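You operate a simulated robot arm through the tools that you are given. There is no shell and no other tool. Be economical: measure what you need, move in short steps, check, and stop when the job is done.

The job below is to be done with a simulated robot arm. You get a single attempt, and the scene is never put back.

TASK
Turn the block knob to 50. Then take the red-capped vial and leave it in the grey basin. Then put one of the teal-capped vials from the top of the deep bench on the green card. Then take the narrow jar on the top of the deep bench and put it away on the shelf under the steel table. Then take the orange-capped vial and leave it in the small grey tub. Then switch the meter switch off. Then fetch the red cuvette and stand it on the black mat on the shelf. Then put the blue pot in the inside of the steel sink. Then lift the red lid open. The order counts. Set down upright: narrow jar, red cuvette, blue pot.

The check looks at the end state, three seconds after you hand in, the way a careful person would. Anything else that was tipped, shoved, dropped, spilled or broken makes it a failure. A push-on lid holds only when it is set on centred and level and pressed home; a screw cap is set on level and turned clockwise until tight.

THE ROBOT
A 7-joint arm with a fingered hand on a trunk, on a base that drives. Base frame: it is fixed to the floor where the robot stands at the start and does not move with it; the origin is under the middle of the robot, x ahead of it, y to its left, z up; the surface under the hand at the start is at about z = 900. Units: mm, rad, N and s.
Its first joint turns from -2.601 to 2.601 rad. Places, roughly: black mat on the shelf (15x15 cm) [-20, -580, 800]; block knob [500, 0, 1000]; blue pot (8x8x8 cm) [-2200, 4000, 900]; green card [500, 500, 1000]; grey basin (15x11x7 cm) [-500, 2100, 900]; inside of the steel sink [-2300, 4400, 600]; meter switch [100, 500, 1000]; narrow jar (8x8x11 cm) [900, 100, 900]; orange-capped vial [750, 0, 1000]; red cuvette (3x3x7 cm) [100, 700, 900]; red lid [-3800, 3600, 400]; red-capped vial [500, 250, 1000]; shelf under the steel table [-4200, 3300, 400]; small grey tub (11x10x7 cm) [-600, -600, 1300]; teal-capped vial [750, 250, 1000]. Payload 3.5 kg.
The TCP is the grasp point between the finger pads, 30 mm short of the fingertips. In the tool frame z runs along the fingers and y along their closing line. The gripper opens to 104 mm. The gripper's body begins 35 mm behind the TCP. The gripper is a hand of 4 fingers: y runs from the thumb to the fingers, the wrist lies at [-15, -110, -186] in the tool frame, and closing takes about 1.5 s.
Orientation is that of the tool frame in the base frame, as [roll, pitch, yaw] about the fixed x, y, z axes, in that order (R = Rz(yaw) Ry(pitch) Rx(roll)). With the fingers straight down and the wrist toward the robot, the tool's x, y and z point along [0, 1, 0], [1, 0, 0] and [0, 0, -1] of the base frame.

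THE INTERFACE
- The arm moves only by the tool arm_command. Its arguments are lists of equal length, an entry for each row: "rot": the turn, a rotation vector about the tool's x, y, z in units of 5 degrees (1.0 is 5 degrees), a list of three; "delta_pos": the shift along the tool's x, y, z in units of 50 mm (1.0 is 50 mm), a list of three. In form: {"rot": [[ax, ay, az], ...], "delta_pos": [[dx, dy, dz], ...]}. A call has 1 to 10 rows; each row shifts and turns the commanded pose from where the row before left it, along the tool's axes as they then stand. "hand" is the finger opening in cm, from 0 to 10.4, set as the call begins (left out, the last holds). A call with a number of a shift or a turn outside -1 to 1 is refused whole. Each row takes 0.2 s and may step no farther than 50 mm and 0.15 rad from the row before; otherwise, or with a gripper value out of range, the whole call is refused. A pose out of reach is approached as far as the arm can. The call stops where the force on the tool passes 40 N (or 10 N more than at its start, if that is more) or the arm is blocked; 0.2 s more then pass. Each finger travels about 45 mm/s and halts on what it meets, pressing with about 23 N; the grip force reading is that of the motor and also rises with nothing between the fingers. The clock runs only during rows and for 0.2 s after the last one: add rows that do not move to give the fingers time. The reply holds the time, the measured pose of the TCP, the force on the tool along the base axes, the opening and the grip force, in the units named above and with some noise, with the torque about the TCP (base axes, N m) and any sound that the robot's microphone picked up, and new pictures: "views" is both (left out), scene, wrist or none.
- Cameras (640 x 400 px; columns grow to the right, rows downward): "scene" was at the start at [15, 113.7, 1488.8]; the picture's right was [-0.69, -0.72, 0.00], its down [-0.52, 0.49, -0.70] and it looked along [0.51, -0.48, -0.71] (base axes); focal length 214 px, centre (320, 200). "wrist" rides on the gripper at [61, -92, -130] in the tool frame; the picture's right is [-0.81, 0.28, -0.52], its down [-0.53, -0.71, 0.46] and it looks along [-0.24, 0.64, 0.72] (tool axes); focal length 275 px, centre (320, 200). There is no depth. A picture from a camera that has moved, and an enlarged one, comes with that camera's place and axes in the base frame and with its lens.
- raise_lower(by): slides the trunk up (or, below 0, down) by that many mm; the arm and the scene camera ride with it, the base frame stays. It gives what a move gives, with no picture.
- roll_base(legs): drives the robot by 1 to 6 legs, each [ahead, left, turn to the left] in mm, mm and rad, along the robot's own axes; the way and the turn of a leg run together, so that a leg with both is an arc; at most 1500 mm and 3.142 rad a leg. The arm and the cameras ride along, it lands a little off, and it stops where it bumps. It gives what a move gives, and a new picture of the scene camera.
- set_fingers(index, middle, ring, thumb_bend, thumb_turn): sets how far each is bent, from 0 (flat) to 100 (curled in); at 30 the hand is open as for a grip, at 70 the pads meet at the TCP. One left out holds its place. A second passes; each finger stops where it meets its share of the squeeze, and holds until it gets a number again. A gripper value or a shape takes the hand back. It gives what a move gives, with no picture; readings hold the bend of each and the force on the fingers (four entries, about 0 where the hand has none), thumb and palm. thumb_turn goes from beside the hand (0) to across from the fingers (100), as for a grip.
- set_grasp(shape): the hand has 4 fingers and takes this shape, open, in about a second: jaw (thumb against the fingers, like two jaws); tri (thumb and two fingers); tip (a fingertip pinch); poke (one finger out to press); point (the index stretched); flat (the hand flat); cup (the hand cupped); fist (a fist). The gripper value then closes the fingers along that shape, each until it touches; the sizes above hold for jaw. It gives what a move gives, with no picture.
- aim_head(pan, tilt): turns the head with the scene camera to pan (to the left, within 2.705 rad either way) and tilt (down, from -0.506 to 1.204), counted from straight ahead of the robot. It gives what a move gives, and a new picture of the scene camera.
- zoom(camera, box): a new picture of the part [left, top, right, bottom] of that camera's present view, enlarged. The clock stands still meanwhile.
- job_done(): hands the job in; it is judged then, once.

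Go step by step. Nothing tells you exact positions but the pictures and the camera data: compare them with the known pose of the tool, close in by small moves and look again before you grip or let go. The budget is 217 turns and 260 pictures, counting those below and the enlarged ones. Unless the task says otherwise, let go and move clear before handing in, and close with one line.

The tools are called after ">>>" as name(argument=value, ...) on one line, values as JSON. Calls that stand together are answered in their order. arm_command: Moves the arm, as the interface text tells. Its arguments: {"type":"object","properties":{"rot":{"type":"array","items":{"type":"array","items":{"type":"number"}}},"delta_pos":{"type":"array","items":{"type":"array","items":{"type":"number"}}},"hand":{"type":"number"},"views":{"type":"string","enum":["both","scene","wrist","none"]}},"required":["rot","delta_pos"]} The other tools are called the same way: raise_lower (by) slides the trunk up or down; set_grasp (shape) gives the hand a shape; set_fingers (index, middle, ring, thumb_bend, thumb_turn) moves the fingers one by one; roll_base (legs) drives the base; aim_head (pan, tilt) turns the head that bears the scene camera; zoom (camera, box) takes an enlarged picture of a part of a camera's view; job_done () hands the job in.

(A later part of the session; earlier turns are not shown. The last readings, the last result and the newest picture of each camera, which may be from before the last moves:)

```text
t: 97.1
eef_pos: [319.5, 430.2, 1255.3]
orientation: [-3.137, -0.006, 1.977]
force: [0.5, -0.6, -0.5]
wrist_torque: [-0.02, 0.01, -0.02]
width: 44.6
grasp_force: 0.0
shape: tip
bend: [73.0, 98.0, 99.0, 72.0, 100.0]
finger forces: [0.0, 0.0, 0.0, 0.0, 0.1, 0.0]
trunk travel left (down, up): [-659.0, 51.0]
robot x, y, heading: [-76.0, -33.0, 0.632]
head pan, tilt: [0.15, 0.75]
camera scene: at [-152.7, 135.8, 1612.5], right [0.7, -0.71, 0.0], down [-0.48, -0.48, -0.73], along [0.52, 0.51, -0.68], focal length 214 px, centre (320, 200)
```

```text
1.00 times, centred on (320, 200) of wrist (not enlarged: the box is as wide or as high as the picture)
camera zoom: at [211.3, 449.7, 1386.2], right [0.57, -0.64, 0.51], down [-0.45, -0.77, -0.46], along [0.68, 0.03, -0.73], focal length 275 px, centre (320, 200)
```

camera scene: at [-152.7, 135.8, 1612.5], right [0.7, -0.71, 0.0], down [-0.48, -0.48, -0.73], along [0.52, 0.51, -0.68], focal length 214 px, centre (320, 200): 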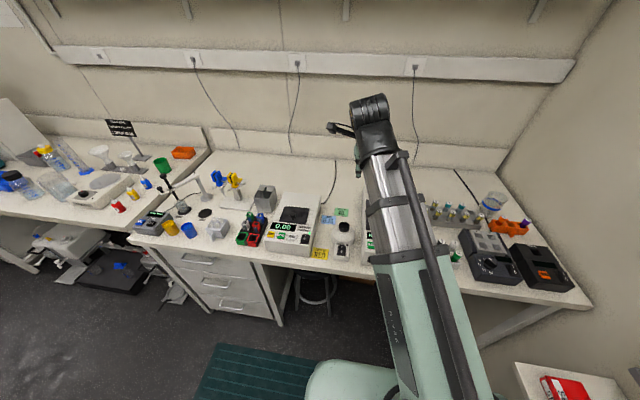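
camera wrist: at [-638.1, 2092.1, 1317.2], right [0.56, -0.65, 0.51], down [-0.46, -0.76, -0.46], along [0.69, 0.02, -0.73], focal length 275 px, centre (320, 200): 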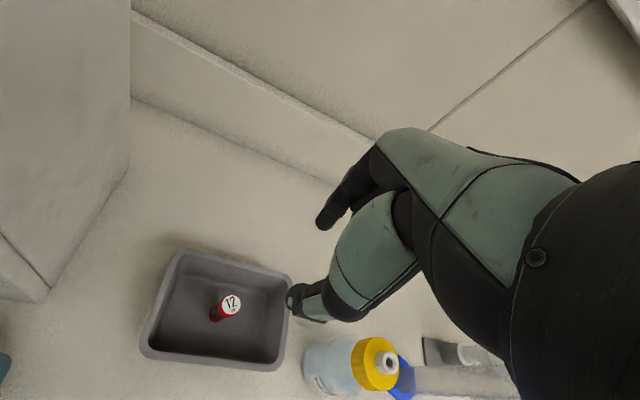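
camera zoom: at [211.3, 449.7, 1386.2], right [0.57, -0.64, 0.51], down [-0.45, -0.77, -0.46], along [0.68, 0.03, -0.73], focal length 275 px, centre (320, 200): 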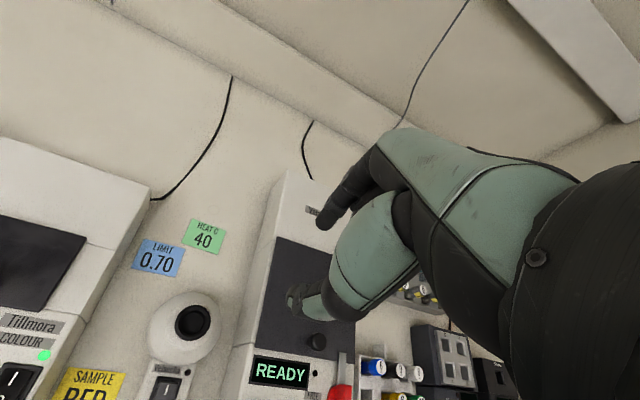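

Card confirmed at ~[397, 545]. Now swing over to the teal vials (about [725, 167]), turning the hand ~30° for finger clearance.

>>> arm_command(hand=4.0, rot=[[0, 0, 0], [0, 0, 0], [0, 0, 0], [0, 0, 0], [0, 0, 0], [0, 0, 0], [0, 0, 0], [0, 0, 0], [0, 0, 0], [0, 0, 0]], delta_pos=[[-0.73, 0.49, 0], [-0.73, 0.49, 0], [-0.73, 0.49, 0], [-0.73, 0.49, 0], [-0.73, 0.49, 0], [-0.73, 0.49, 0], [-0.73, 0.49, 0], [-0.73, 0.49, 0], [-0.73, 0.49, 0], [-0.73, 0.49, 0]], views="none")

>>> arm_command(rot=[[0, 0, -1], [0, 0, -1], [0, 0, -1], [0, 0, -1], [0, 0, -1], [0, 0, -1], [0, 0, 0]], delta_pos=[[0, 0, 0.3], [0, 0, 0.3], [0, 0, 0.3], [0, 0, 0.3], [0, 0, 0.3], [0, 0, 0.3], [0, 0, 0]], views="wrist")

```text
t: 99.3
eef_pos: [689.0, 188.8, 1252.6]
orientation: [-3.139, -0.008, 1.977]
force: [-1.0, 0.5, 0.3]
wrist_torque: [-0.01, 0.01, 0.02]
width: 40.8
grasp_force: 0.1
shape: tip
bend: [73.0, 98.0, 99.0, 73.0, 100.0]
finger forces: [0.0, 0.0, 0.0, 0.0, 0.1, 0.0]
trunk travel left (down, up): [-659.0, 51.0]
robot x, y, heading: [-78.9, -33.3, 0.638]
head pan, tilt: [0.15, 0.75]
```

```text
t: 100.9
eef_pos: [687.8, 192.0, 1163.5]
orientation: [3.139, -0.009, 2.5]
force: [-0.6, -0.2, 0.5]
wrist_torque: [0.0, -0.01, -0.04]
width: 40.8
grasp_force: 0.1
shape: tip
bend: [73.0, 98.0, 99.0, 73.0, 100.0]
finger forces: [0.1, 0.0, 0.1, 0.0, 0.1, 0.1]
trunk travel left (down, up): [-659.0, 51.0]
robot x, y, heading: [-79.1, -34.6, 0.633]
head pan, tilt: [0.15, 0.75]
camera wrist: at [584.0, 153.5, 1293.7], right [0.82, -0.27, 0.51], down [0.0, -0.89, -0.46], along [0.58, 0.38, -0.72], focal length 275 px, centre (320, 200)
```

wrist: 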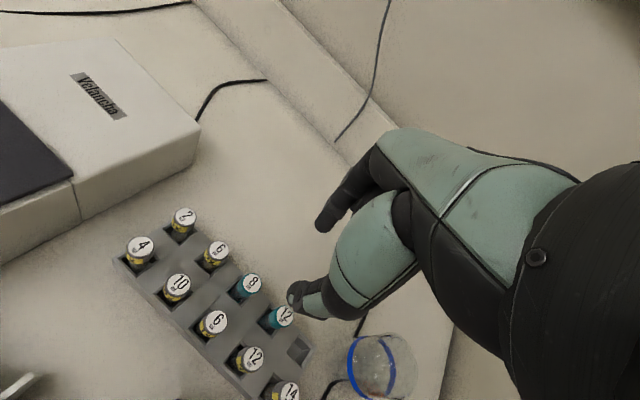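

>>> arm_command(rot=[[0, 0, 0], [0, 0, 0], [0, 0, 0]], delta_pos=[[-0.6, 0.127, 0.6], [-0.6, 0.127, 0.6], [0, 0, 0.86]], views="wrist")

```text
t: 101.7
eef_pos: [741.4, 165.6, 1058.7]
orientation: [3.14, -0.006, 2.499]
force: [0.8, -0.3, -0.3]
wrist_torque: [-0.01, 0.0, -0.01]
width: 40.7
grasp_force: 0.1
shape: tip
bend: [73.0, 98.0, 99.0, 73.0, 100.0]
finger forces: [0.0, 0.1, 0.0, 0.1, 0.0, 0.0]
trunk travel left (down, up): [-659.0, 51.0]
robot x, y, heading: [-83.0, -34.6, 0.634]
head pan, tilt: [0.15, 0.75]
camera wrist: at [638.2, 127.8, 1189.4], right [0.82, -0.27, 0.51], down [0.0, -0.89, -0.46], along [0.58, 0.37, -0.72], focal length 275 px, centre (320, 200)
```

wrist: 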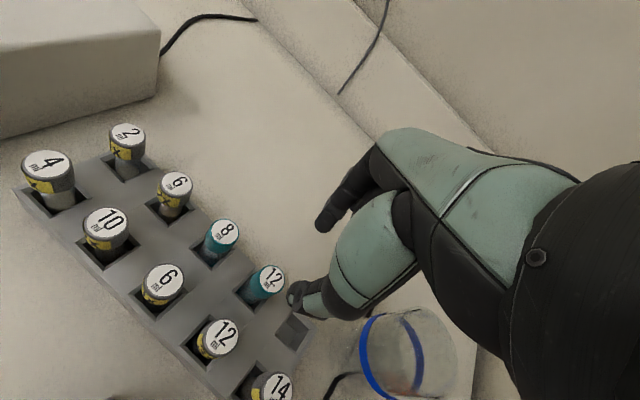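

>>> arm_command(rot=[[0, 0, 0], [0, 0, 0]], delta_pos=[[-0.05, 0, 0.5], [0, 0, 0.5]], views="none")

>>> zoom(camera="wrist", box=[200, 140, 420, 340])

```text
t: 102.3
eef_pos: [743.6, 165.2, 1010.1]
orientation: [3.139, -0.007, 2.499]
force: [-0.4, -0.6, 0.4]
wrist_torque: [0.01, 0.0, 0.01]
width: 40.5
grasp_force: 0.0
shape: tip
bend: [73.0, 98.0, 99.0, 73.0, 100.0]
finger forces: [0.1, 0.0, 0.0, 0.0, 0.0, 0.1]
trunk travel left (down, up): [-659.0, 51.0]
robot x, y, heading: [-78.1, -35.4, 0.629]
head pan, tilt: [0.15, 0.75]
```

```text
2.00 times, centred on (310, 240) of wrist
camera zoom: at [640.3, 127.0, 1139.7], right [0.82, -0.27, 0.51], down [0.0, -0.89, -0.46], along [0.58, 0.37, -0.72], focal length 551 px, centre (340, 120)
```

zoom: 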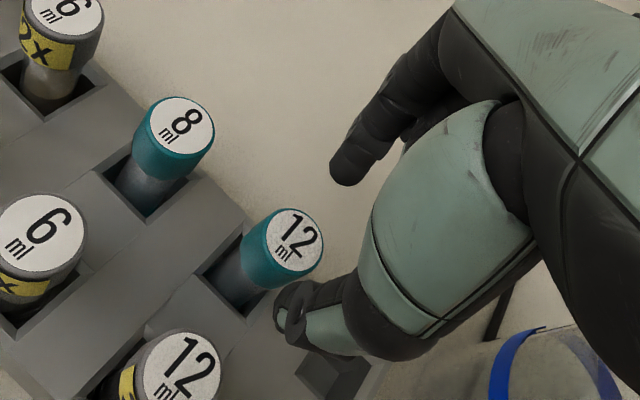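

Centred. Descend, grip, lift.

>>> arm_command(rot=[[0, 0, 0]], delta_pos=[[0, 0.02, 0.62]], views="none")

>>> arm_command(hand=0, rot=[[0, 0, 0], [0, 0, 0], [0, 0, 0], [0, 0, 0], [0, 0, 0], [0, 0, 0]], delta_pos=[[0, 0, 0], [0, 0, 0], [0, 0, 0], [0, 0, 0], [0, 0, 0], [0, 0, 0]], views="none")

>>> arm_command(rot=[[0, 0, 0], [0, 0, 0], [0, 0, 0], [0, 0, 0], [0, 0, 0], [0, 0, 0]], delta_pos=[[0, 0, -0.4], [0, 0, -0.6], [0, 0, -0.9], [0, 0, -0.9], [0, 0, -0.9], [0, 0, -0.9]], views="wrist")

```text
t: 102.7
eef_pos: [742.5, 166.1, 977.5]
orientation: [3.14, -0.008, 2.499]
force: [1.1, 0.0, -0.7]
wrist_torque: [0.0, -0.01, 0.0]
width: 40.7
grasp_force: 0.0
shape: tip
bend: [73.0, 98.0, 99.0, 73.0, 100.0]
finger forces: [0.0, 0.0, 0.0, 0.0, 0.0, 0.0]
trunk travel left (down, up): [-659.0, 51.0]
robot x, y, heading: [-75.8, -31.8, 0.632]
head pan, tilt: [0.15, 0.75]
```

```text
t: 104.1
eef_pos: [742.3, 165.1, 980.0]
orientation: [3.139, -0.006, 2.499]
force: [-0.8, -1.2, -0.5]
wrist_torque: [-0.04, 0.01, 0.0]
width: 16.6
grasp_force: 23.3
shape: tip
bend: [72.0, 100.0, 100.0, 75.0, 100.0]
finger forces: [17.5, 0.1, 0.0, 0.0, 18.8, 0.0]
trunk travel left (down, up): [-659.0, 51.0]
robot x, y, heading: [-78.1, -35.5, 0.631]
head pan, tilt: [0.15, 0.75]
```

```text
t: 105.5
eef_pos: [743.1, 162.0, 1209.5]
orientation: [3.139, -0.009, 2.5]
force: [-0.6, 0.2, 0.4]
wrist_torque: [0.0, -0.02, -0.01]
width: 16.5
grasp_force: 23.1
shape: tip
bend: [72.0, 100.0, 100.0, 75.0, 100.0]
finger forces: [18.4, 0.1, 0.0, 0.0, 18.4, 0.0]
trunk travel left (down, up): [-659.0, 51.0]
robot x, y, heading: [-79.1, -28.6, 0.633]
head pan, tilt: [0.15, 0.75]
camera wrist: at [639.4, 124.8, 1340.4], right [0.82, -0.27, 0.51], down [0.0, -0.89, -0.46], along [0.58, 0.37, -0.73], focal length 275 px, centre (320, 200)
```

wrist: 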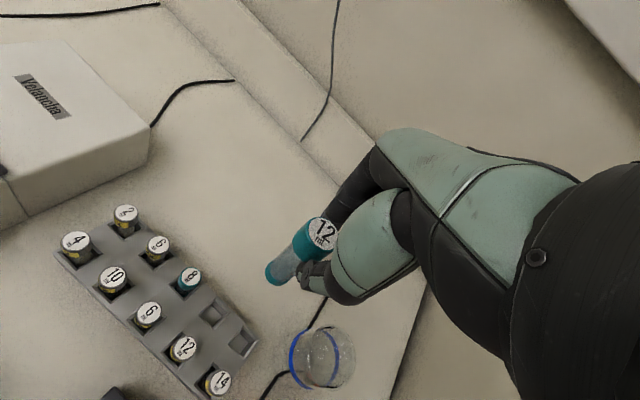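

Got the teal 12 vial. Carry it over to the green card.

>>> arm_command(rot=[[0, 0, 0], [0, 0, 0], [0, 0, 0], [0, 0, 0], [0, 0, 0], [0, 0, 0], [0, 0, 0], [0, 0, 0], [0, 0, 0], [0, 0, 0]], delta_pos=[[0, 0, -0.9], [0.912, 0.178, 0], [0.912, 0.178, 0], [0.912, 0.178, 0], [0.912, 0.178, 0], [0.912, 0.178, 0], [0.912, 0.178, 0], [0.912, 0.178, 0], [0.912, 0.178, 0], [0.912, 0.178, 0]], views="none")

>>> arm_command(rot=[[0, 0, 0], [0, 0, 0], [0, 0, 0], [0, 0, 0]], delta_pos=[[0.912, 0.178, 0], [0.912, 0.178, 0], [0, 0, 0.9], [0, 0, 0.9]], views="wrist")

```text
t: 107.7
eef_pos: [465.1, 475.9, 1256.0]
orientation: [3.139, -0.007, 2.498]
force: [0.1, -0.1, 0.0]
wrist_torque: [0.04, -0.03, -0.03]
width: 16.4
grasp_force: 23.2
shape: tip
bend: [72.0, 100.0, 100.0, 75.0, 100.0]
finger forces: [18.4, 0.1, 0.0, 0.1, 18.4, 0.1]
trunk travel left (down, up): [-659.0, 51.0]
robot x, y, heading: [-75.7, -32.9, 0.632]
head pan, tilt: [0.15, 0.75]
```

```text
t: 108.7
eef_pos: [404.7, 544.9, 1169.2]
orientation: [3.141, -0.006, 2.5]
force: [-0.1, -0.2, -0.1]
wrist_torque: [0.03, 0.0, 0.04]
width: 16.5
grasp_force: 23.0
shape: tip
bend: [72.0, 100.0, 100.0, 75.0, 100.0]
finger forces: [18.3, 0.0, 0.1, 0.0, 18.2, 0.0]
trunk travel left (down, up): [-659.0, 51.0]
robot x, y, heading: [-78.4, -38.1, 0.629]
head pan, tilt: [0.15, 0.75]
camera wrist: at [301.0, 506.8, 1298.1], right [0.82, -0.27, 0.51], down [0.0, -0.89, -0.46], along [0.58, 0.37, -0.72], focal length 275 px, centre (320, 200)
```

wrist: 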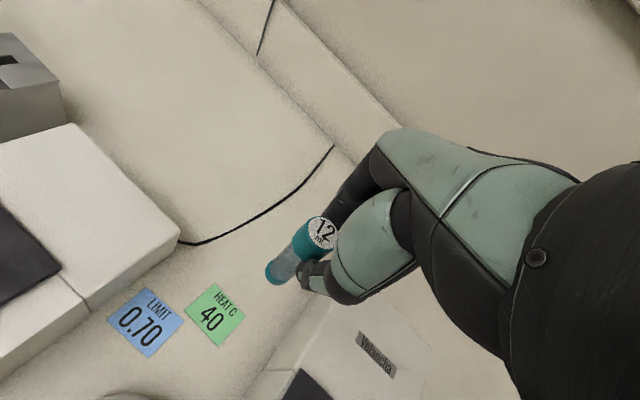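

>>> arm_command(rot=[[0, 0, 0], [0, 0, 0], [0, 0, 0], [0, 0, 0]], delta_pos=[[0.056, -0.174, 0.9], [0, 0, 0.9], [0, 0, 0.8], [0, 0, 0.7]], views="wrist")

```text
t: 109.7
eef_pos: [395.3, 540.5, 1000.5]
orientation: [3.14, -0.008, 2.498]
force: [0.0, -0.5, 0.6]
wrist_torque: [0.01, 0.02, 0.01]
width: 16.1
grasp_force: 23.0
shape: tip
bend: [72.0, 100.0, 100.0, 76.0, 100.0]
finger forces: [17.3, 0.0, 0.0, 0.0, 17.5, 0.1]
trunk travel left (down, up): [-659.0, 51.0]
robot x, y, heading: [-78.4, -33.0, 0.633]
head pan, tilt: [0.15, 0.75]
camera wrist: at [291.9, 502.2, 1131.9], right [0.82, -0.27, 0.51], down [0.0, -0.89, -0.46], along [0.58, 0.37, -0.73], focal length 275 px, centre (320, 200)
```

wrist: 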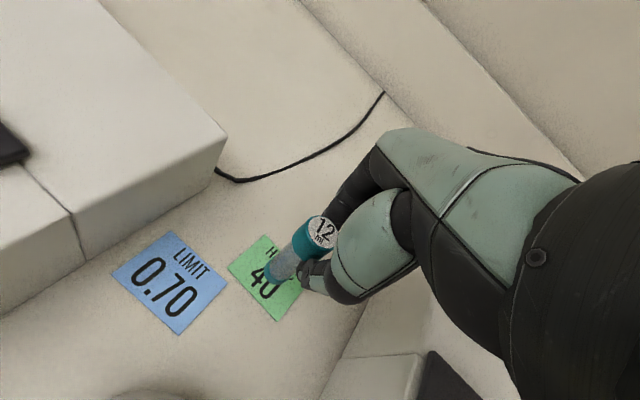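

>>> arm_command(rot=[[0, 0, 0], [0, 0, 0], [0, 0, 0], [0, 0, 0]], delta_pos=[[0, 0, 0.14], [0, 0, 0.14], [0, 0, 0.08], [0, 0, 0.08]], views="none")

>>> zoom(camera="wrist", box=[180, 170, 380, 370])

```text
t: 110.7
eef_pos: [393.5, 538.8, 979.5]
orientation: [3.141, -0.008, 2.5]
force: [0.4, 0.8, 0.2]
wrist_torque: [0.0, 0.0, -0.02]
width: 16.1
grasp_force: 23.0
shape: tip
bend: [72.0, 100.0, 100.0, 76.0, 100.0]
finger forces: [17.2, 0.0, 0.0, 0.0, 17.3, 0.0]
trunk travel left (down, up): [-659.0, 51.0]
robot x, y, heading: [-79.4, -33.7, 0.632]
head pan, tilt: [0.15, 0.75]
```

```text
2.00 times, centred on (280, 270) of wrist
camera zoom: at [290.2, 501.8, 1109.7], right [0.82, -0.27, 0.51], down [0.0, -0.89, -0.46], along [0.58, 0.37, -0.73], focal length 551 px, centre (400, 60)
```

zoom: 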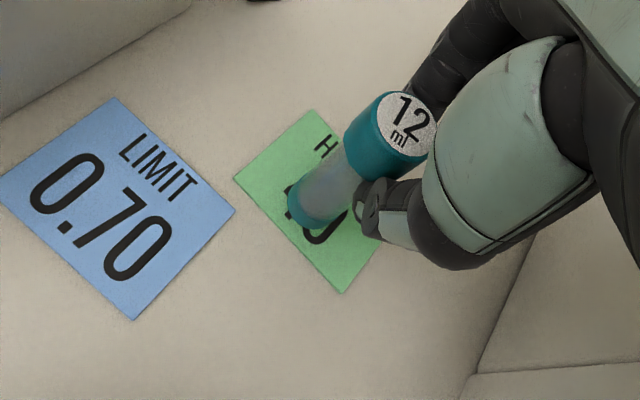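

>>> arm_command(rot=[[0, 0, 0], [0, 0, 0], [0, 0, 0]], delta_pos=[[0, 0, 0.06], [0, 0, 0.05], [0, 0, 0.05]], views="none")

```text
t: 111.5
eef_pos: [392.8, 539.5, 972.7]
orientation: [3.139, -0.008, 2.499]
force: [-0.8, 0.4, -0.6]
wrist_torque: [-0.03, 0.02, 0.0]
width: 16.1
grasp_force: 22.9
shape: tip
bend: [72.0, 100.0, 100.0, 76.0, 100.0]
finger forces: [17.2, 0.0, 0.0, 0.0, 17.3, 0.0]
trunk travel left (down, up): [-659.0, 51.0]
robot x, y, heading: [-78.0, -34.0, 0.631]
head pan, tilt: [0.15, 0.75]
```

>>> arm_command(rot=[[0, 0, 0], [0, 0, 0], [0, 0, 0]], delta_pos=[[0, 0, 0.05], [0, 0, 0.04], [0, 0, 0.04]], views="none")

>>> zoom(camera="wrist", box=[180, 170, 380, 370])

```text
t: 112.3
eef_pos: [394.0, 539.7, 964.4]
orientation: [3.14, -0.007, 2.5]
force: [-0.4, -0.4, -0.2]
wrist_torque: [0.01, 0.01, 0.0]
width: 15.3
grasp_force: 23.1
shape: tip
bend: [73.0, 100.0, 100.0, 79.0, 100.0]
finger forces: [0.0, 0.0, 0.1, 0.0, 0.0, 0.0]
trunk travel left (down, up): [-659.0, 51.0]
robot x, y, heading: [-75.2, -35.1, 0.629]
head pan, tilt: [0.15, 0.75]
```

```text
2.00 times, centred on (280, 270) of wrist
camera zoom: at [289.9, 502.1, 1095.2], right [0.82, -0.27, 0.51], down [0.0, -0.89, -0.46], along [0.58, 0.37, -0.73], focal length 551 px, centre (400, 60)
```

zoom: 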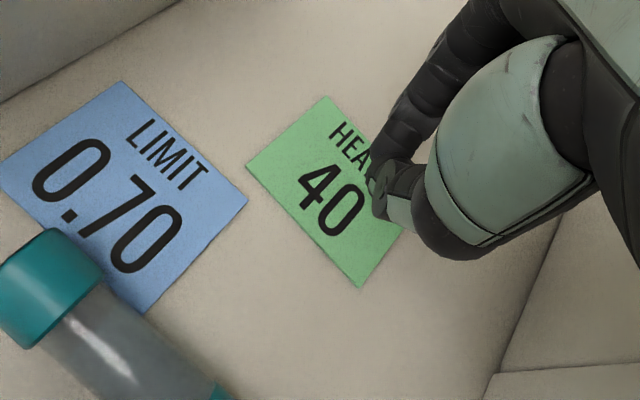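

The vial squirted out of the pinch and lies on the bench near the blue card. I'll lift the hand and look where it settles.

>>> arm_command(hand=6, rot=[[0, 0, 0], [0, 0, 0], [0, 0, 0], [0, 0, 0]], delta_pos=[[0, 0, -0.9], [0, 0, -0.9], [0, 0, -0.9], [0, 0, -0.9]], views="wrist")

>>> aim_head(pan=0.3, tilt=0.8)

```text
t: 113.3
eef_pos: [393.4, 537.9, 1146.0]
orientation: [3.141, -0.007, 2.498]
force: [0.4, -0.1, 1.1]
wrist_torque: [-0.04, 0.0, -0.01]
width: 59.5
grasp_force: 0.1
shape: tip
bend: [31.0, 98.0, 99.0, 66.0, 100.0]
finger forces: [0.1, 0.0, 0.0, 0.1, 0.0, 0.0]
trunk travel left (down, up): [-659.0, 51.0]
robot x, y, heading: [-78.2, -31.0, 0.628]
head pan, tilt: [0.15, 0.75]
camera wrist: at [289.8, 500.1, 1276.6], right [0.82, -0.27, 0.51], down [0.0, -0.89, -0.46], along [0.58, 0.37, -0.73], focal length 275 px, centre (320, 200)
```

wrist: 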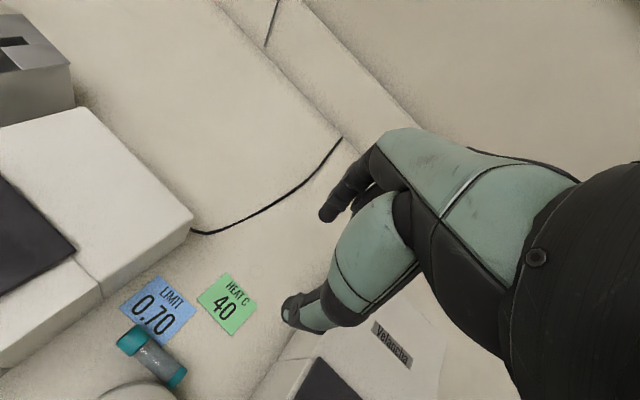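

```text
t: 114.0
eef_pos: [393.9, 538.5, 1146.3]
orientation: [3.14, -0.006, 2.499]
force: [0.0, 0.1, 0.5]
wrist_torque: [-0.02, 0.02, -0.01]
width: 59.8
grasp_force: 0.0
shape: tip
bend: [31.0, 98.0, 99.0, 66.0, 100.0]
finger forces: [0.1, 0.1, 0.0, 0.1, 0.1, 0.1]
trunk travel left (down, up): [-659.0, 51.0]
robot x, y, heading: [-77.2, -34.1, 0.632]
head pan, tilt: [0.3, 0.799]
camera scene: at [-164.4, 141.4, 1608.6], right [0.8, -0.6, 0.0], down [-0.43, -0.57, -0.7], along [0.42, 0.56, -0.72], focal length 214 px, centre (320, 200)
```

scene: 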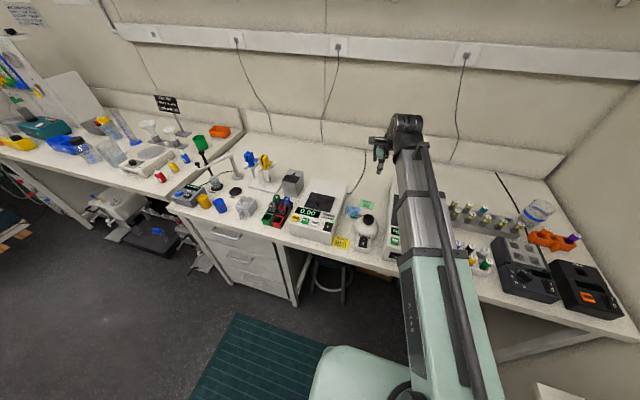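

>>> zoom(camera="wrist", box=[60, 260, 280, 400])

>>> zoom(camera="scene", box=[320, 180, 420, 270])

```text
2.86 times, centred on (170, 330) of wrist
camera zoom: at [289.9, 500.3, 1275.9], right [0.82, -0.27, 0.51], down [0.0, -0.89, -0.46], along [0.58, 0.37, -0.73], focal length 786 px, centre (749, -171)
```

zoom: 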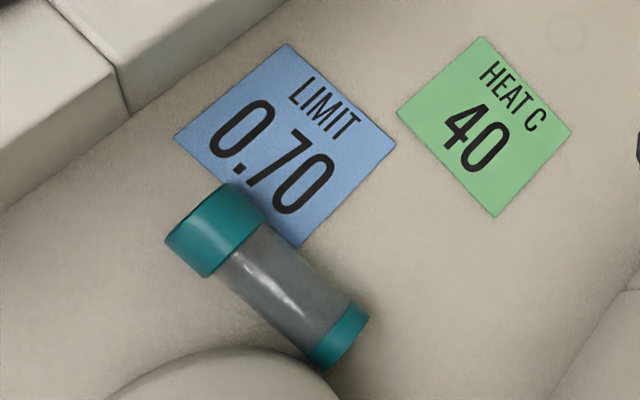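

```text
4.44 times, centred on (370, 225) of scene
camera zoom: at [-164.4, 141.4, 1608.6], right [0.8, -0.6, 0.0], down [-0.43, -0.57, -0.7], along [0.42, 0.56, -0.72], focal length 953 px, centre (98, 89)
```

zoom: 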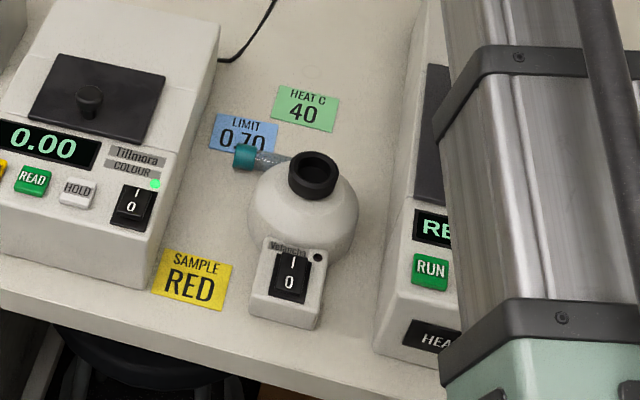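

The vial lies with cap near [297, 527], just beyond the vortex mixer (cup top ~965). I'll pinch the cap across and lay it on the green card; moving above it first.

>>> arm_command(hand=4.0, rot=[[0, 0, 0], [0, 0, 0], [0, 0, 0.95], [0, 0, 0.95], [0, 0, 0.95], [0, 0, 0]], delta_pos=[[0.64, -0.69, 0.2], [0.64, -0.69, 0.2], [0, 0, 0.6], [0, 0, 0.6], [0, 0, 0.6], [0, 0, 0]], views="wrist")

>>> zoom(camera="wrist", box=[200, 170, 400, 370])

```text
t: 115.4
eef_pos: [302.7, 523.3, 1036.8]
orientation: [-3.141, -0.009, 2.247]
force: [1.0, -0.1, 1.0]
wrist_torque: [0.03, 0.01, -0.02]
width: 40.7
grasp_force: 0.1
shape: tip
bend: [73.0, 98.0, 99.0, 73.0, 100.0]
finger forces: [0.0, 0.0, 0.0, 0.1, 0.0, 0.0]
trunk travel left (down, up): [-659.0, 51.0]
robot x, y, heading: [-73.5, -33.8, 0.628]
head pan, tilt: [0.3, 0.799]
camera wrist: at [192.7, 511.5, 1167.2], right [0.72, -0.46, 0.51], down [-0.22, -0.86, -0.46], along [0.65, 0.22, -0.73], focal length 275 px, centre (320, 200)
```

wrist: 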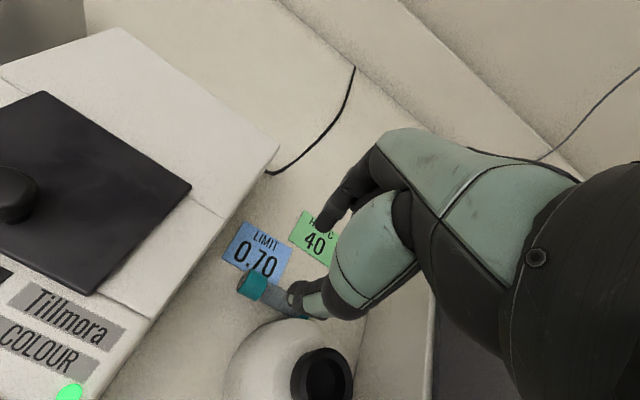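

```text
2.00 times, centred on (300, 270) of wrist
camera zoom: at [192.7, 511.5, 1167.2], right [0.72, -0.46, 0.51], down [-0.22, -0.86, -0.46], along [0.65, 0.22, -0.73], focal length 551 px, centre (360, 60)
```

zoom: 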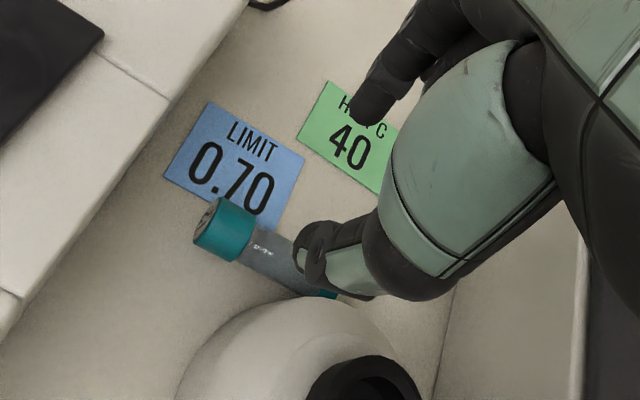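

>>> arm_command(rot=[[0, 0, 0], [0, 0, 0]], delta_pos=[[0.07, -0.02, 0.6], [0, 0, 0.6]], views="none")

>>> zoom(camera="wrist", box=[160, 130, 420, 400])

```text
t: 116.0
eef_pos: [299.8, 525.4, 974.0]
orientation: [3.141, -0.007, 2.25]
force: [-0.6, -0.3, -0.2]
wrist_torque: [0.0, -0.01, -0.01]
width: 40.8
grasp_force: 0.1
shape: tip
bend: [73.0, 98.0, 99.0, 73.0, 100.0]
finger forces: [0.0, 0.0, 0.0, 0.0, 0.0, 0.0]
trunk travel left (down, up): [-659.0, 51.0]
robot x, y, heading: [-75.5, -33.6, 0.626]
head pan, tilt: [0.3, 0.799]
```

```text
1.48 times, centred on (290, 265) of wrist
camera zoom: at [190.0, 514.8, 1105.9], right [0.73, -0.46, 0.51], down [-0.22, -0.86, -0.46], along [0.65, 0.22, -0.73], focal length 408 px, centre (364, 104)
```

zoom: 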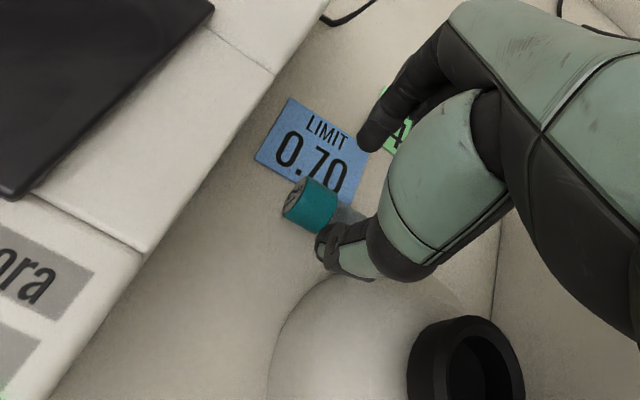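

>>> arm_command(rot=[[0, 0, 0], [0, 0, 0]], delta_pos=[[0.0, 0.05, 0.2], [0, 0, 0.15]], views="none")

>>> zoom(camera="wrist", box=[160, 130, 420, 400])

```text
t: 116.6
eef_pos: [301.6, 527.1, 958.8]
orientation: [3.141, -0.007, 2.25]
force: [0.5, -0.2, 0.0]
wrist_torque: [0.01, 0.0, 0.01]
width: 40.3
grasp_force: 0.0
shape: tip
bend: [73.0, 98.0, 99.0, 73.0, 100.0]
finger forces: [0.0, 0.0, 0.0, 0.0, 0.0, 0.0]
trunk travel left (down, up): [-659.0, 51.0]
robot x, y, heading: [-76.7, -29.2, 0.633]
head pan, tilt: [0.3, 0.799]
```

```text
1.48 times, centred on (290, 265) of wrist
camera zoom: at [191.5, 516.2, 1089.5], right [0.73, -0.46, 0.51], down [-0.22, -0.86, -0.46], along [0.65, 0.22, -0.73], focal length 408 px, centre (364, 104)
```

zoom: 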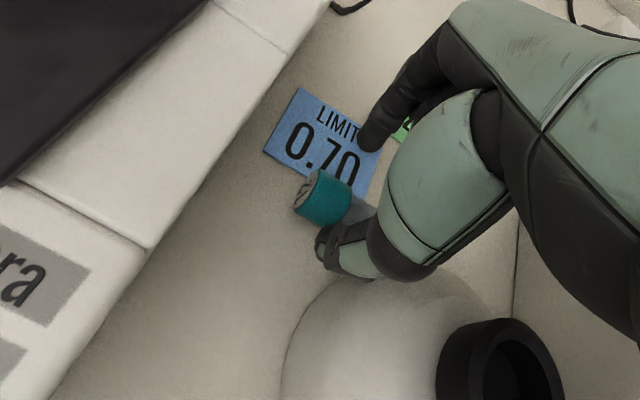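

>>> arm_command(rot=[[0, 0, 0], [0, 0, 0]], delta_pos=[[0.02, 0.0, 0.2], [0, 0, 0.17]], views="none")

>>> arm_command(hand=0, rot=[[0, 0, 0], [0, 0, 0], [0, 0, 0], [0, 0, 0], [0, 0, 0], [0, 0, 0]], delta_pos=[[0, 0, 0], [0, 0, 0], [0, 0, 0], [0, 0, 0], [0, 0, 0], [0, 0, 0]], views="none")

>>> zoom(camera="wrist", box=[160, 130, 420, 400])

```text
t: 117.2
eef_pos: [300.1, 526.8, 941.1]
orientation: [-3.141, -0.007, 2.251]
force: [-0.5, -0.3, -0.2]
wrist_torque: [0.04, 0.01, -0.01]
width: 40.6
grasp_force: 0.1
shape: tip
bend: [73.0, 98.0, 99.0, 73.0, 100.0]
finger forces: [0.0, 0.0, 0.1, 0.0, 0.1, 0.0]
trunk travel left (down, up): [-659.0, 51.0]
robot x, y, heading: [-76.8, -32.1, 0.636]
head pan, tilt: [0.3, 0.799]
```

```text
t: 118.6
eef_pos: [300.1, 526.6, 940.6]
orientation: [-3.141, -0.007, 2.249]
force: [0.0, 1.7, 2.5]
wrist_torque: [0.02, -0.03, -0.02]
width: 16.3
grasp_force: 23.4
shape: tip
bend: [72.0, 100.0, 100.0, 74.0, 100.0]
finger forces: [19.8, 0.0, 0.0, 0.0, 19.3, 0.0]
trunk travel left (down, up): [-659.0, 51.0]
robot x, y, heading: [-77.7, -30.6, 0.632]
head pan, tilt: [0.3, 0.799]
```

```text
1.48 times, centred on (290, 265) of wrist
camera zoom: at [190.3, 515.7, 1071.1], right [0.73, -0.46, 0.51], down [-0.22, -0.86, -0.46], along [0.65, 0.22, -0.73], focal length 408 px, centre (364, 104)
```

zoom: 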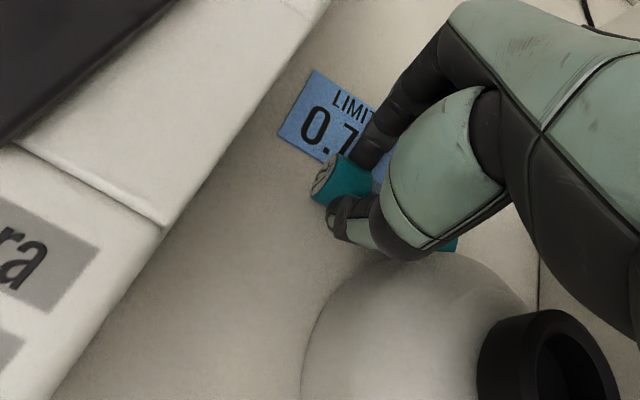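

Gripped. Lift gently 80 mm.

>>> arm_command(rot=[[0, 0, 0], [0, 0, 0], [0, 0, 0], [0, 0, 0]], delta_pos=[[0, 0.05, -0.2], [0, 0, -0.4], [0, 0, -0.5], [0, 0, -0.8]], views="wrist")

```text
t: 119.6
eef_pos: [300.1, 526.9, 1035.2]
orientation: [-3.141, -0.008, 2.25]
force: [0.4, -0.6, 0.2]
wrist_torque: [0.01, 0.0, 0.03]
width: 16.2
grasp_force: 22.5
shape: tip
bend: [72.0, 100.0, 100.0, 74.0, 100.0]
finger forces: [18.3, 0.0, 0.0, 0.1, 18.4, 0.0]
trunk travel left (down, up): [-659.0, 51.0]
robot x, y, heading: [-74.5, -31.1, 0.635]
head pan, tilt: [0.3, 0.799]
camera wrist: at [190.5, 516.1, 1165.8], right [0.73, -0.46, 0.51], down [-0.22, -0.86, -0.46], along [0.65, 0.22, -0.73], focal length 275 px, centre (320, 200)
```

wrist: 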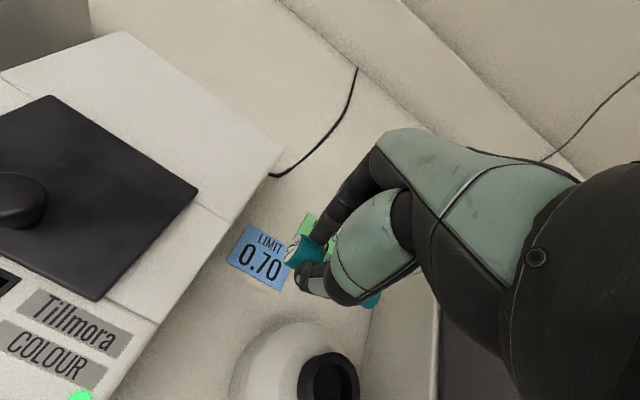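

Held horizontally by the cap. Move over the green card and lower.

>>> arm_command(rot=[[0, 0, 0], [0, 0, 0], [0, 0, 0], [0, 0, 0]], delta_pos=[[-0.217, 0.843, 0], [-0.217, 0.843, 0], [0, 0, 0.7], [0, 0, 0.7]], views="none")

>>> zoom(camera="wrist", box=[160, 130, 420, 400])

```text
t: 120.6
eef_pos: [382.3, 566.1, 963.0]
orientation: [3.141, -0.01, 2.249]
force: [0.4, 0.4, -0.5]
wrist_torque: [-0.02, -0.01, 0.01]
width: 16.7
grasp_force: 23.0
shape: tip
bend: [72.0, 100.0, 100.0, 74.0, 100.0]
finger forces: [18.4, 0.1, 0.0, 0.0, 18.3, 0.0]
trunk travel left (down, up): [-659.0, 51.0]
robot x, y, heading: [-74.5, -32.8, 0.626]
head pan, tilt: [0.3, 0.799]
```

```text
1.48 times, centred on (290, 265) of wrist
camera zoom: at [272.5, 554.9, 1094.0], right [0.73, -0.46, 0.51], down [-0.22, -0.86, -0.46], along [0.65, 0.22, -0.73], focal length 408 px, centre (364, 104)
```

zoom: 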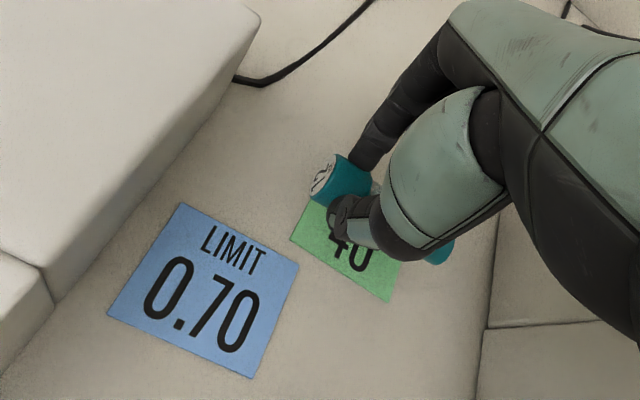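

>>> arm_command(rot=[[0, 0, 0], [0, 0, 0], [0, 0, 0], [0, 0, 0]], delta_pos=[[0, -0.12, 0.2], [0, 0, 0.1], [0, 0, 0.06], [0, 0, 0.05]], views="none")

>>> zoom(camera="wrist", box=[160, 130, 420, 400])

```text
t: 121.6
eef_pos: [375.2, 563.1, 943.0]
orientation: [3.14, -0.008, 2.249]
force: [0.0, 0.0, 0.1]
wrist_torque: [-0.02, 0.02, -0.04]
width: 16.3
grasp_force: 22.7
shape: tip
bend: [72.0, 100.0, 100.0, 74.0, 100.0]
finger forces: [18.4, 0.0, 0.0, 0.0, 18.2, 0.0]
trunk travel left (down, up): [-659.0, 51.0]
robot x, y, heading: [-77.3, -33.4, 0.632]
head pan, tilt: [0.3, 0.799]
```

```text
1.48 times, centred on (290, 265) of wrist
camera zoom: at [266.3, 550.3, 1074.4], right [0.73, -0.46, 0.51], down [-0.22, -0.86, -0.46], along [0.65, 0.22, -0.73], focal length 408 px, centre (364, 104)
```

zoom: 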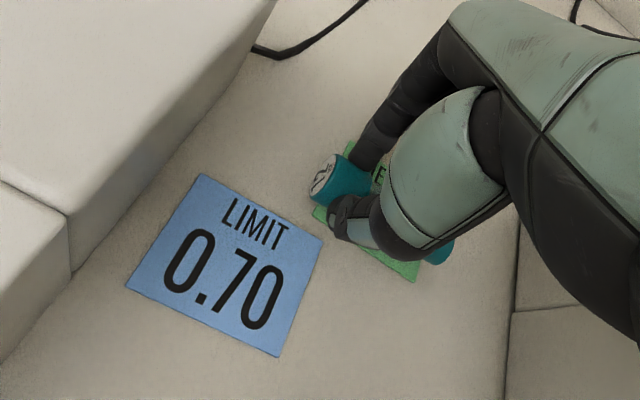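

>>> arm_command(rot=[[0, 0, 0], [0, 0, 0], [0, 0, 0]], delta_pos=[[-0.06, 0, 0.04], [0, 0, 0.03], [0, 0, 0.03]], views="none")

```text
t: 122.4
eef_pos: [377.3, 557.4, 941.9]
orientation: [3.136, -0.011, 2.249]
force: [1.6, 3.6, 22.3]
wrist_torque: [0.16, -0.03, 0.05]
width: 16.9
grasp_force: 22.7
shape: tip
bend: [72.0, 100.0, 100.0, 75.0, 100.0]
finger forces: [29.4, 0.1, 0.0, 0.0, 25.4, 0.0]
trunk travel left (down, up): [-659.0, 51.0]
robot x, y, heading: [-76.3, -36.4, 0.631]
head pan, tilt: [0.3, 0.799]
```

Contact. Relieve the pressure slightly, open, and lift.

>>> arm_command(rot=[[0, 0, 0], [0, 0, 0]], delta_pos=[[0, 0, -0.06], [0, 0, 0]], views="none")

>>> arm_command(hand=3.6, rot=[[0, 0, 0], [0, 0, 0], [0, 0, 0], [0, 0, 0]], delta_pos=[[0, 0, 0], [0, 0, 0], [0, 0, 0], [0, 0, 0]], views="none")

>>> arm_command(rot=[[0, 0, 0], [0, 0, 0], [0, 0, 0], [0, 0, 0], [0, 0, 0], [0, 0, 0]], delta_pos=[[0, 0, -0.4], [0, 0, -0.8], [0, 0, -0.9], [0, 0, -0.9], [0, 0, -0.9], [0, 0, -0.9]], views="wrist")

```text
t: 123.0
eef_pos: [378.5, 558.4, 942.5]
orientation: [3.141, -0.007, 2.249]
force: [1.5, 2.5, 11.8]
wrist_torque: [0.12, -0.06, -0.01]
width: 16.6
grasp_force: 23.5
shape: tip
bend: [72.0, 100.0, 100.0, 75.0, 100.0]
finger forces: [25.3, 0.0, 0.0, 0.0, 21.7, 0.1]
trunk travel left (down, up): [-659.0, 51.0]
robot x, y, heading: [-77.3, -32.3, 0.633]
head pan, tilt: [0.3, 0.799]
```

```text
t: 124.0
eef_pos: [377.3, 559.4, 941.3]
orientation: [-3.14, -0.007, 2.25]
force: [-0.1, -0.8, -0.1]
wrist_torque: [-0.02, -0.03, 0.0]
width: 35.6
grasp_force: 0.2
shape: tip
bend: [73.0, 98.0, 99.0, 73.0, 100.0]
finger forces: [0.0, 0.1, 0.0, 0.0, 0.0, 0.1]
trunk travel left (down, up): [-659.0, 51.0]
robot x, y, heading: [-80.0, -34.0, 0.636]
head pan, tilt: [0.3, 0.799]
```

```text
t: 125.4
eef_pos: [376.9, 557.2, 1181.0]
orientation: [-3.141, -0.008, 2.251]
force: [0.9, 0.2, 0.5]
wrist_torque: [0.01, 0.01, 0.01]
width: 35.9
grasp_force: 0.1
shape: tip
bend: [73.0, 98.0, 99.0, 73.0, 100.0]
finger forces: [0.1, 0.0, 0.1, 0.0, 0.1, 0.0]
trunk travel left (down, up): [-659.0, 51.0]
robot x, y, heading: [-75.1, -33.5, 0.63]
head pan, tilt: [0.3, 0.799]
camera wrist: at [268.3, 546.2, 1311.6], right [0.73, -0.46, 0.51], down [-0.22, -0.86, -0.46], along [0.65, 0.22, -0.73], focal length 275 px, centre (320, 200)
```

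wrist: 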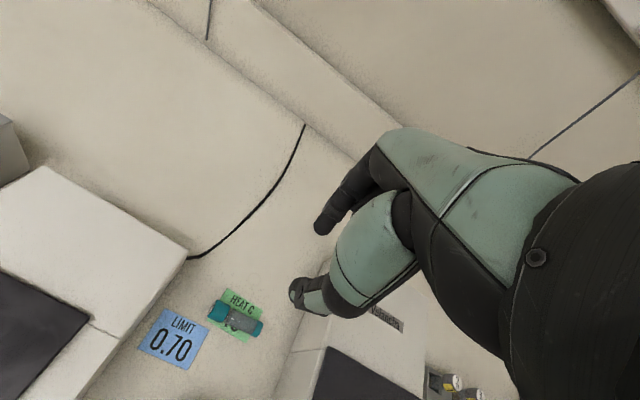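

The teal vial lies squarely on the green card. Next the narrow jar at about [890, 67]: raise the hand, set jaw shape, and drive slightly forward/right.

>>> arm_command(rot=[[0, 0, 0], [0, 0, 0]], delta_pos=[[0, 0, -0.9], [0, 0, -0.7]], views="none")

>>> set_grasp(shape="jaw")

>>> roll_base(legs=[[60, -98, 0]])

```text
t: 126.0
eef_pos: [378.5, 556.0, 1262.2]
orientation: [3.142, -0.006, 2.251]
force: [-0.3, 0.5, 0.5]
wrist_torque: [0.01, 0.02, -0.03]
width: 35.8
grasp_force: 0.1
shape: tip
bend: [73.0, 98.0, 99.0, 73.0, 100.0]
finger forces: [0.0, 0.1, 0.1, 0.0, 0.0, 0.1]
trunk travel left (down, up): [-659.0, 51.0]
robot x, y, heading: [-75.3, -31.0, 0.633]
head pan, tilt: [0.3, 0.799]
```

```text
t: 126.9
eef_pos: [377.4, 555.6, 1261.5]
orientation: [3.141, -0.007, 2.25]
force: [-0.2, -0.3, 0.0]
wrist_torque: [0.01, -0.03, -0.05]
width: 103.7
grasp_force: 0.0
shape: jaw
bend: [30.0, 30.0, 30.0, 30.0, 98.0]
finger forces: [0.1, 0.0, 0.0, 0.0, 0.0, 0.0]
trunk travel left (down, up): [-659.0, 51.0]
robot x, y, heading: [-79.3, -34.5, 0.632]
head pan, tilt: [0.3, 0.799]
```

```text
t: 128.1
eef_pos: [486.5, 512.9, 1261.3]
orientation: [-3.142, -0.011, 2.248]
force: [0.0, -0.2, -0.2]
wrist_torque: [0.01, 0.03, 0.0]
width: 103.6
grasp_force: 0.1
shape: jaw
bend: [30.0, 30.0, 30.0, 30.0, 98.0]
finger forces: [0.0, 0.0, 0.1, 0.0, 0.0, 0.0]
trunk travel left (down, up): [-659.0, 51.0]
robot x, y, heading: [26.2, -71.8, 0.629]
head pan, tilt: [0.3, 0.799]
camera scene: at [-56.8, 98.7, 1608.8], right [0.8, -0.6, 0.0], down [-0.43, -0.57, -0.7], along [0.42, 0.56, -0.72], focal length 214 px, centre (320, 200)
```

scene: 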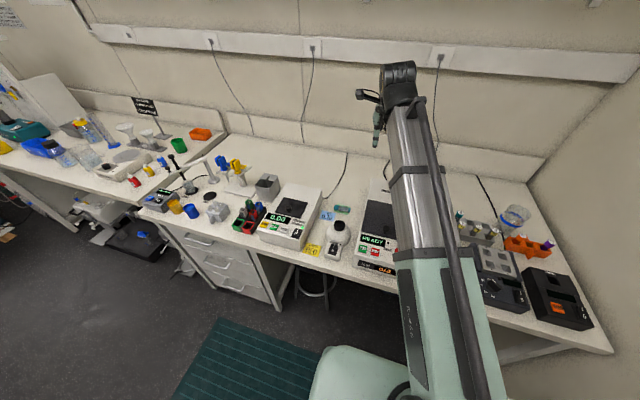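

>>> arm_command(rot=[[0, 0, 0], [0, 0, 0], [0, 0, 0], [0, 0, 0], [0, 0, 0], [0, 0, 0], [0, 0, 0], [0, 0, 0], [0, 0, 0], [0, 0, 0]], delta_pos=[[-0.96, -0.04, 0], [-0.96, -0.04, 0], [-0.96, -0.04, 0], [-0.96, -0.04, 0], [-0.96, -0.04, 0], [-0.96, -0.04, 0], [-0.96, -0.04, 0], [-0.96, -0.04, 0], [-0.96, -0.04, 0], [-0.96, -0.04, 0]], views="none")

>>> arm_command(rot=[[0, 0, 1], [0, 0, 1], [0, 0, 1], [0, 0, 0]], delta_pos=[[0, 0, 0], [0, 0, 0], [0, 0, 0], [0, 0, 0]], views="both")

```text
t: 130.3
eef_pos: [771.1, 124.9, 1256.6]
orientation: [3.141, -0.009, 2.248]
force: [-0.4, 0.8, -0.4]
wrist_torque: [-0.03, 0.0, -0.01]
width: 103.8
grasp_force: 0.1
shape: jaw
bend: [30.0, 30.0, 30.0, 30.0, 98.0]
finger forces: [0.0, 0.0, 0.0, 0.0, 0.0, 0.0]
trunk travel left (down, up): [-659.0, 51.0]
robot x, y, heading: [29.7, -79.1, 0.631]
head pan, tilt: [0.3, 0.799]
```

```text
t: 131.3
eef_pos: [770.6, 126.4, 1256.7]
orientation: [-3.14, -0.006, 1.984]
force: [0.5, -0.2, -1.1]
wrist_torque: [-0.02, -0.01, 0.02]
width: 103.7
grasp_force: 0.0
shape: jaw
bend: [30.0, 30.0, 30.0, 30.0, 98.0]
finger forces: [0.0, 0.1, 0.1, 0.0, 0.0, 0.0]
trunk travel left (down, up): [-659.0, 51.0]
robot x, y, heading: [25.5, -74.9, 0.633]
head pan, tilt: [0.3, 0.799]
camera scene: at [-58.2, 99.2, 1608.6], right [0.8, -0.6, 0.0], down [-0.43, -0.57, -0.7], along [0.42, 0.56, -0.72], focal length 214 px, centre (320, 200)
camera wrist: at [661.8, 144.4, 1388.1], right [0.58, -0.63, 0.51], down [-0.44, -0.77, -0.46], along [0.68, 0.04, -0.73], focal length 275 px, centre (320, 200)
```

scene: 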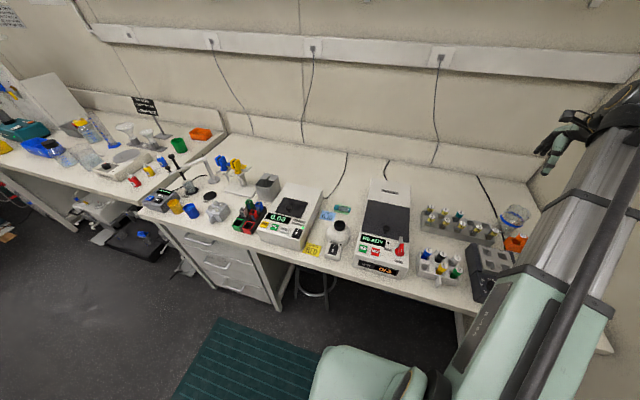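
wrist: 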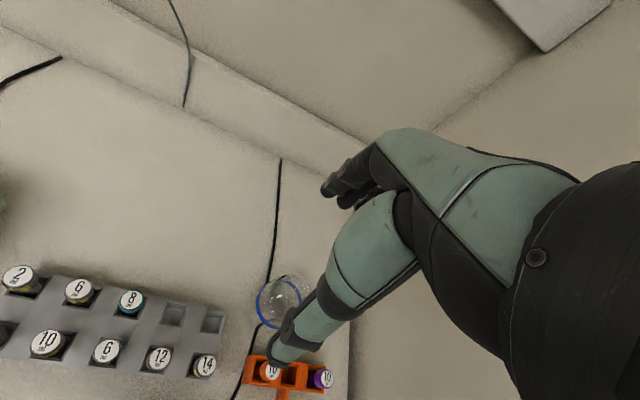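

>>> zoom(camera="wrist", box=[210, 240, 370, 400])

>>> zoom(camera="scene", box=[470, 180, 570, 260])

```text
2.50 times, centred on (290, 320) of wrist
camera zoom: at [661.8, 144.4, 1388.1], right [0.58, -0.63, 0.51], down [-0.44, -0.77, -0.46], along [0.68, 0.04, -0.73], focal length 688 px, centre (395, -100)
```

zoom: 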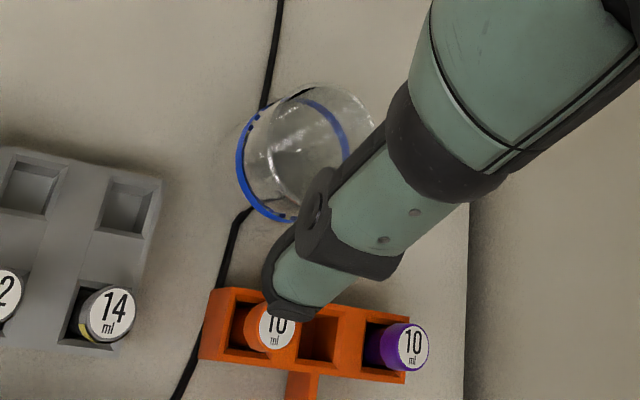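

```text
5.00 times, centred on (520, 220) of scene
camera zoom: at [-58.2, 99.2, 1608.6], right [0.8, -0.6, 0.0], down [-0.43, -0.57, -0.7], along [0.42, 0.56, -0.72], focal length 1072 px, centre (-680, 100)
```

zoom: 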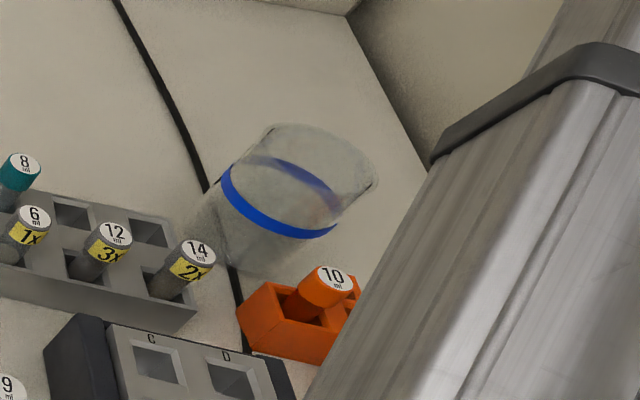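

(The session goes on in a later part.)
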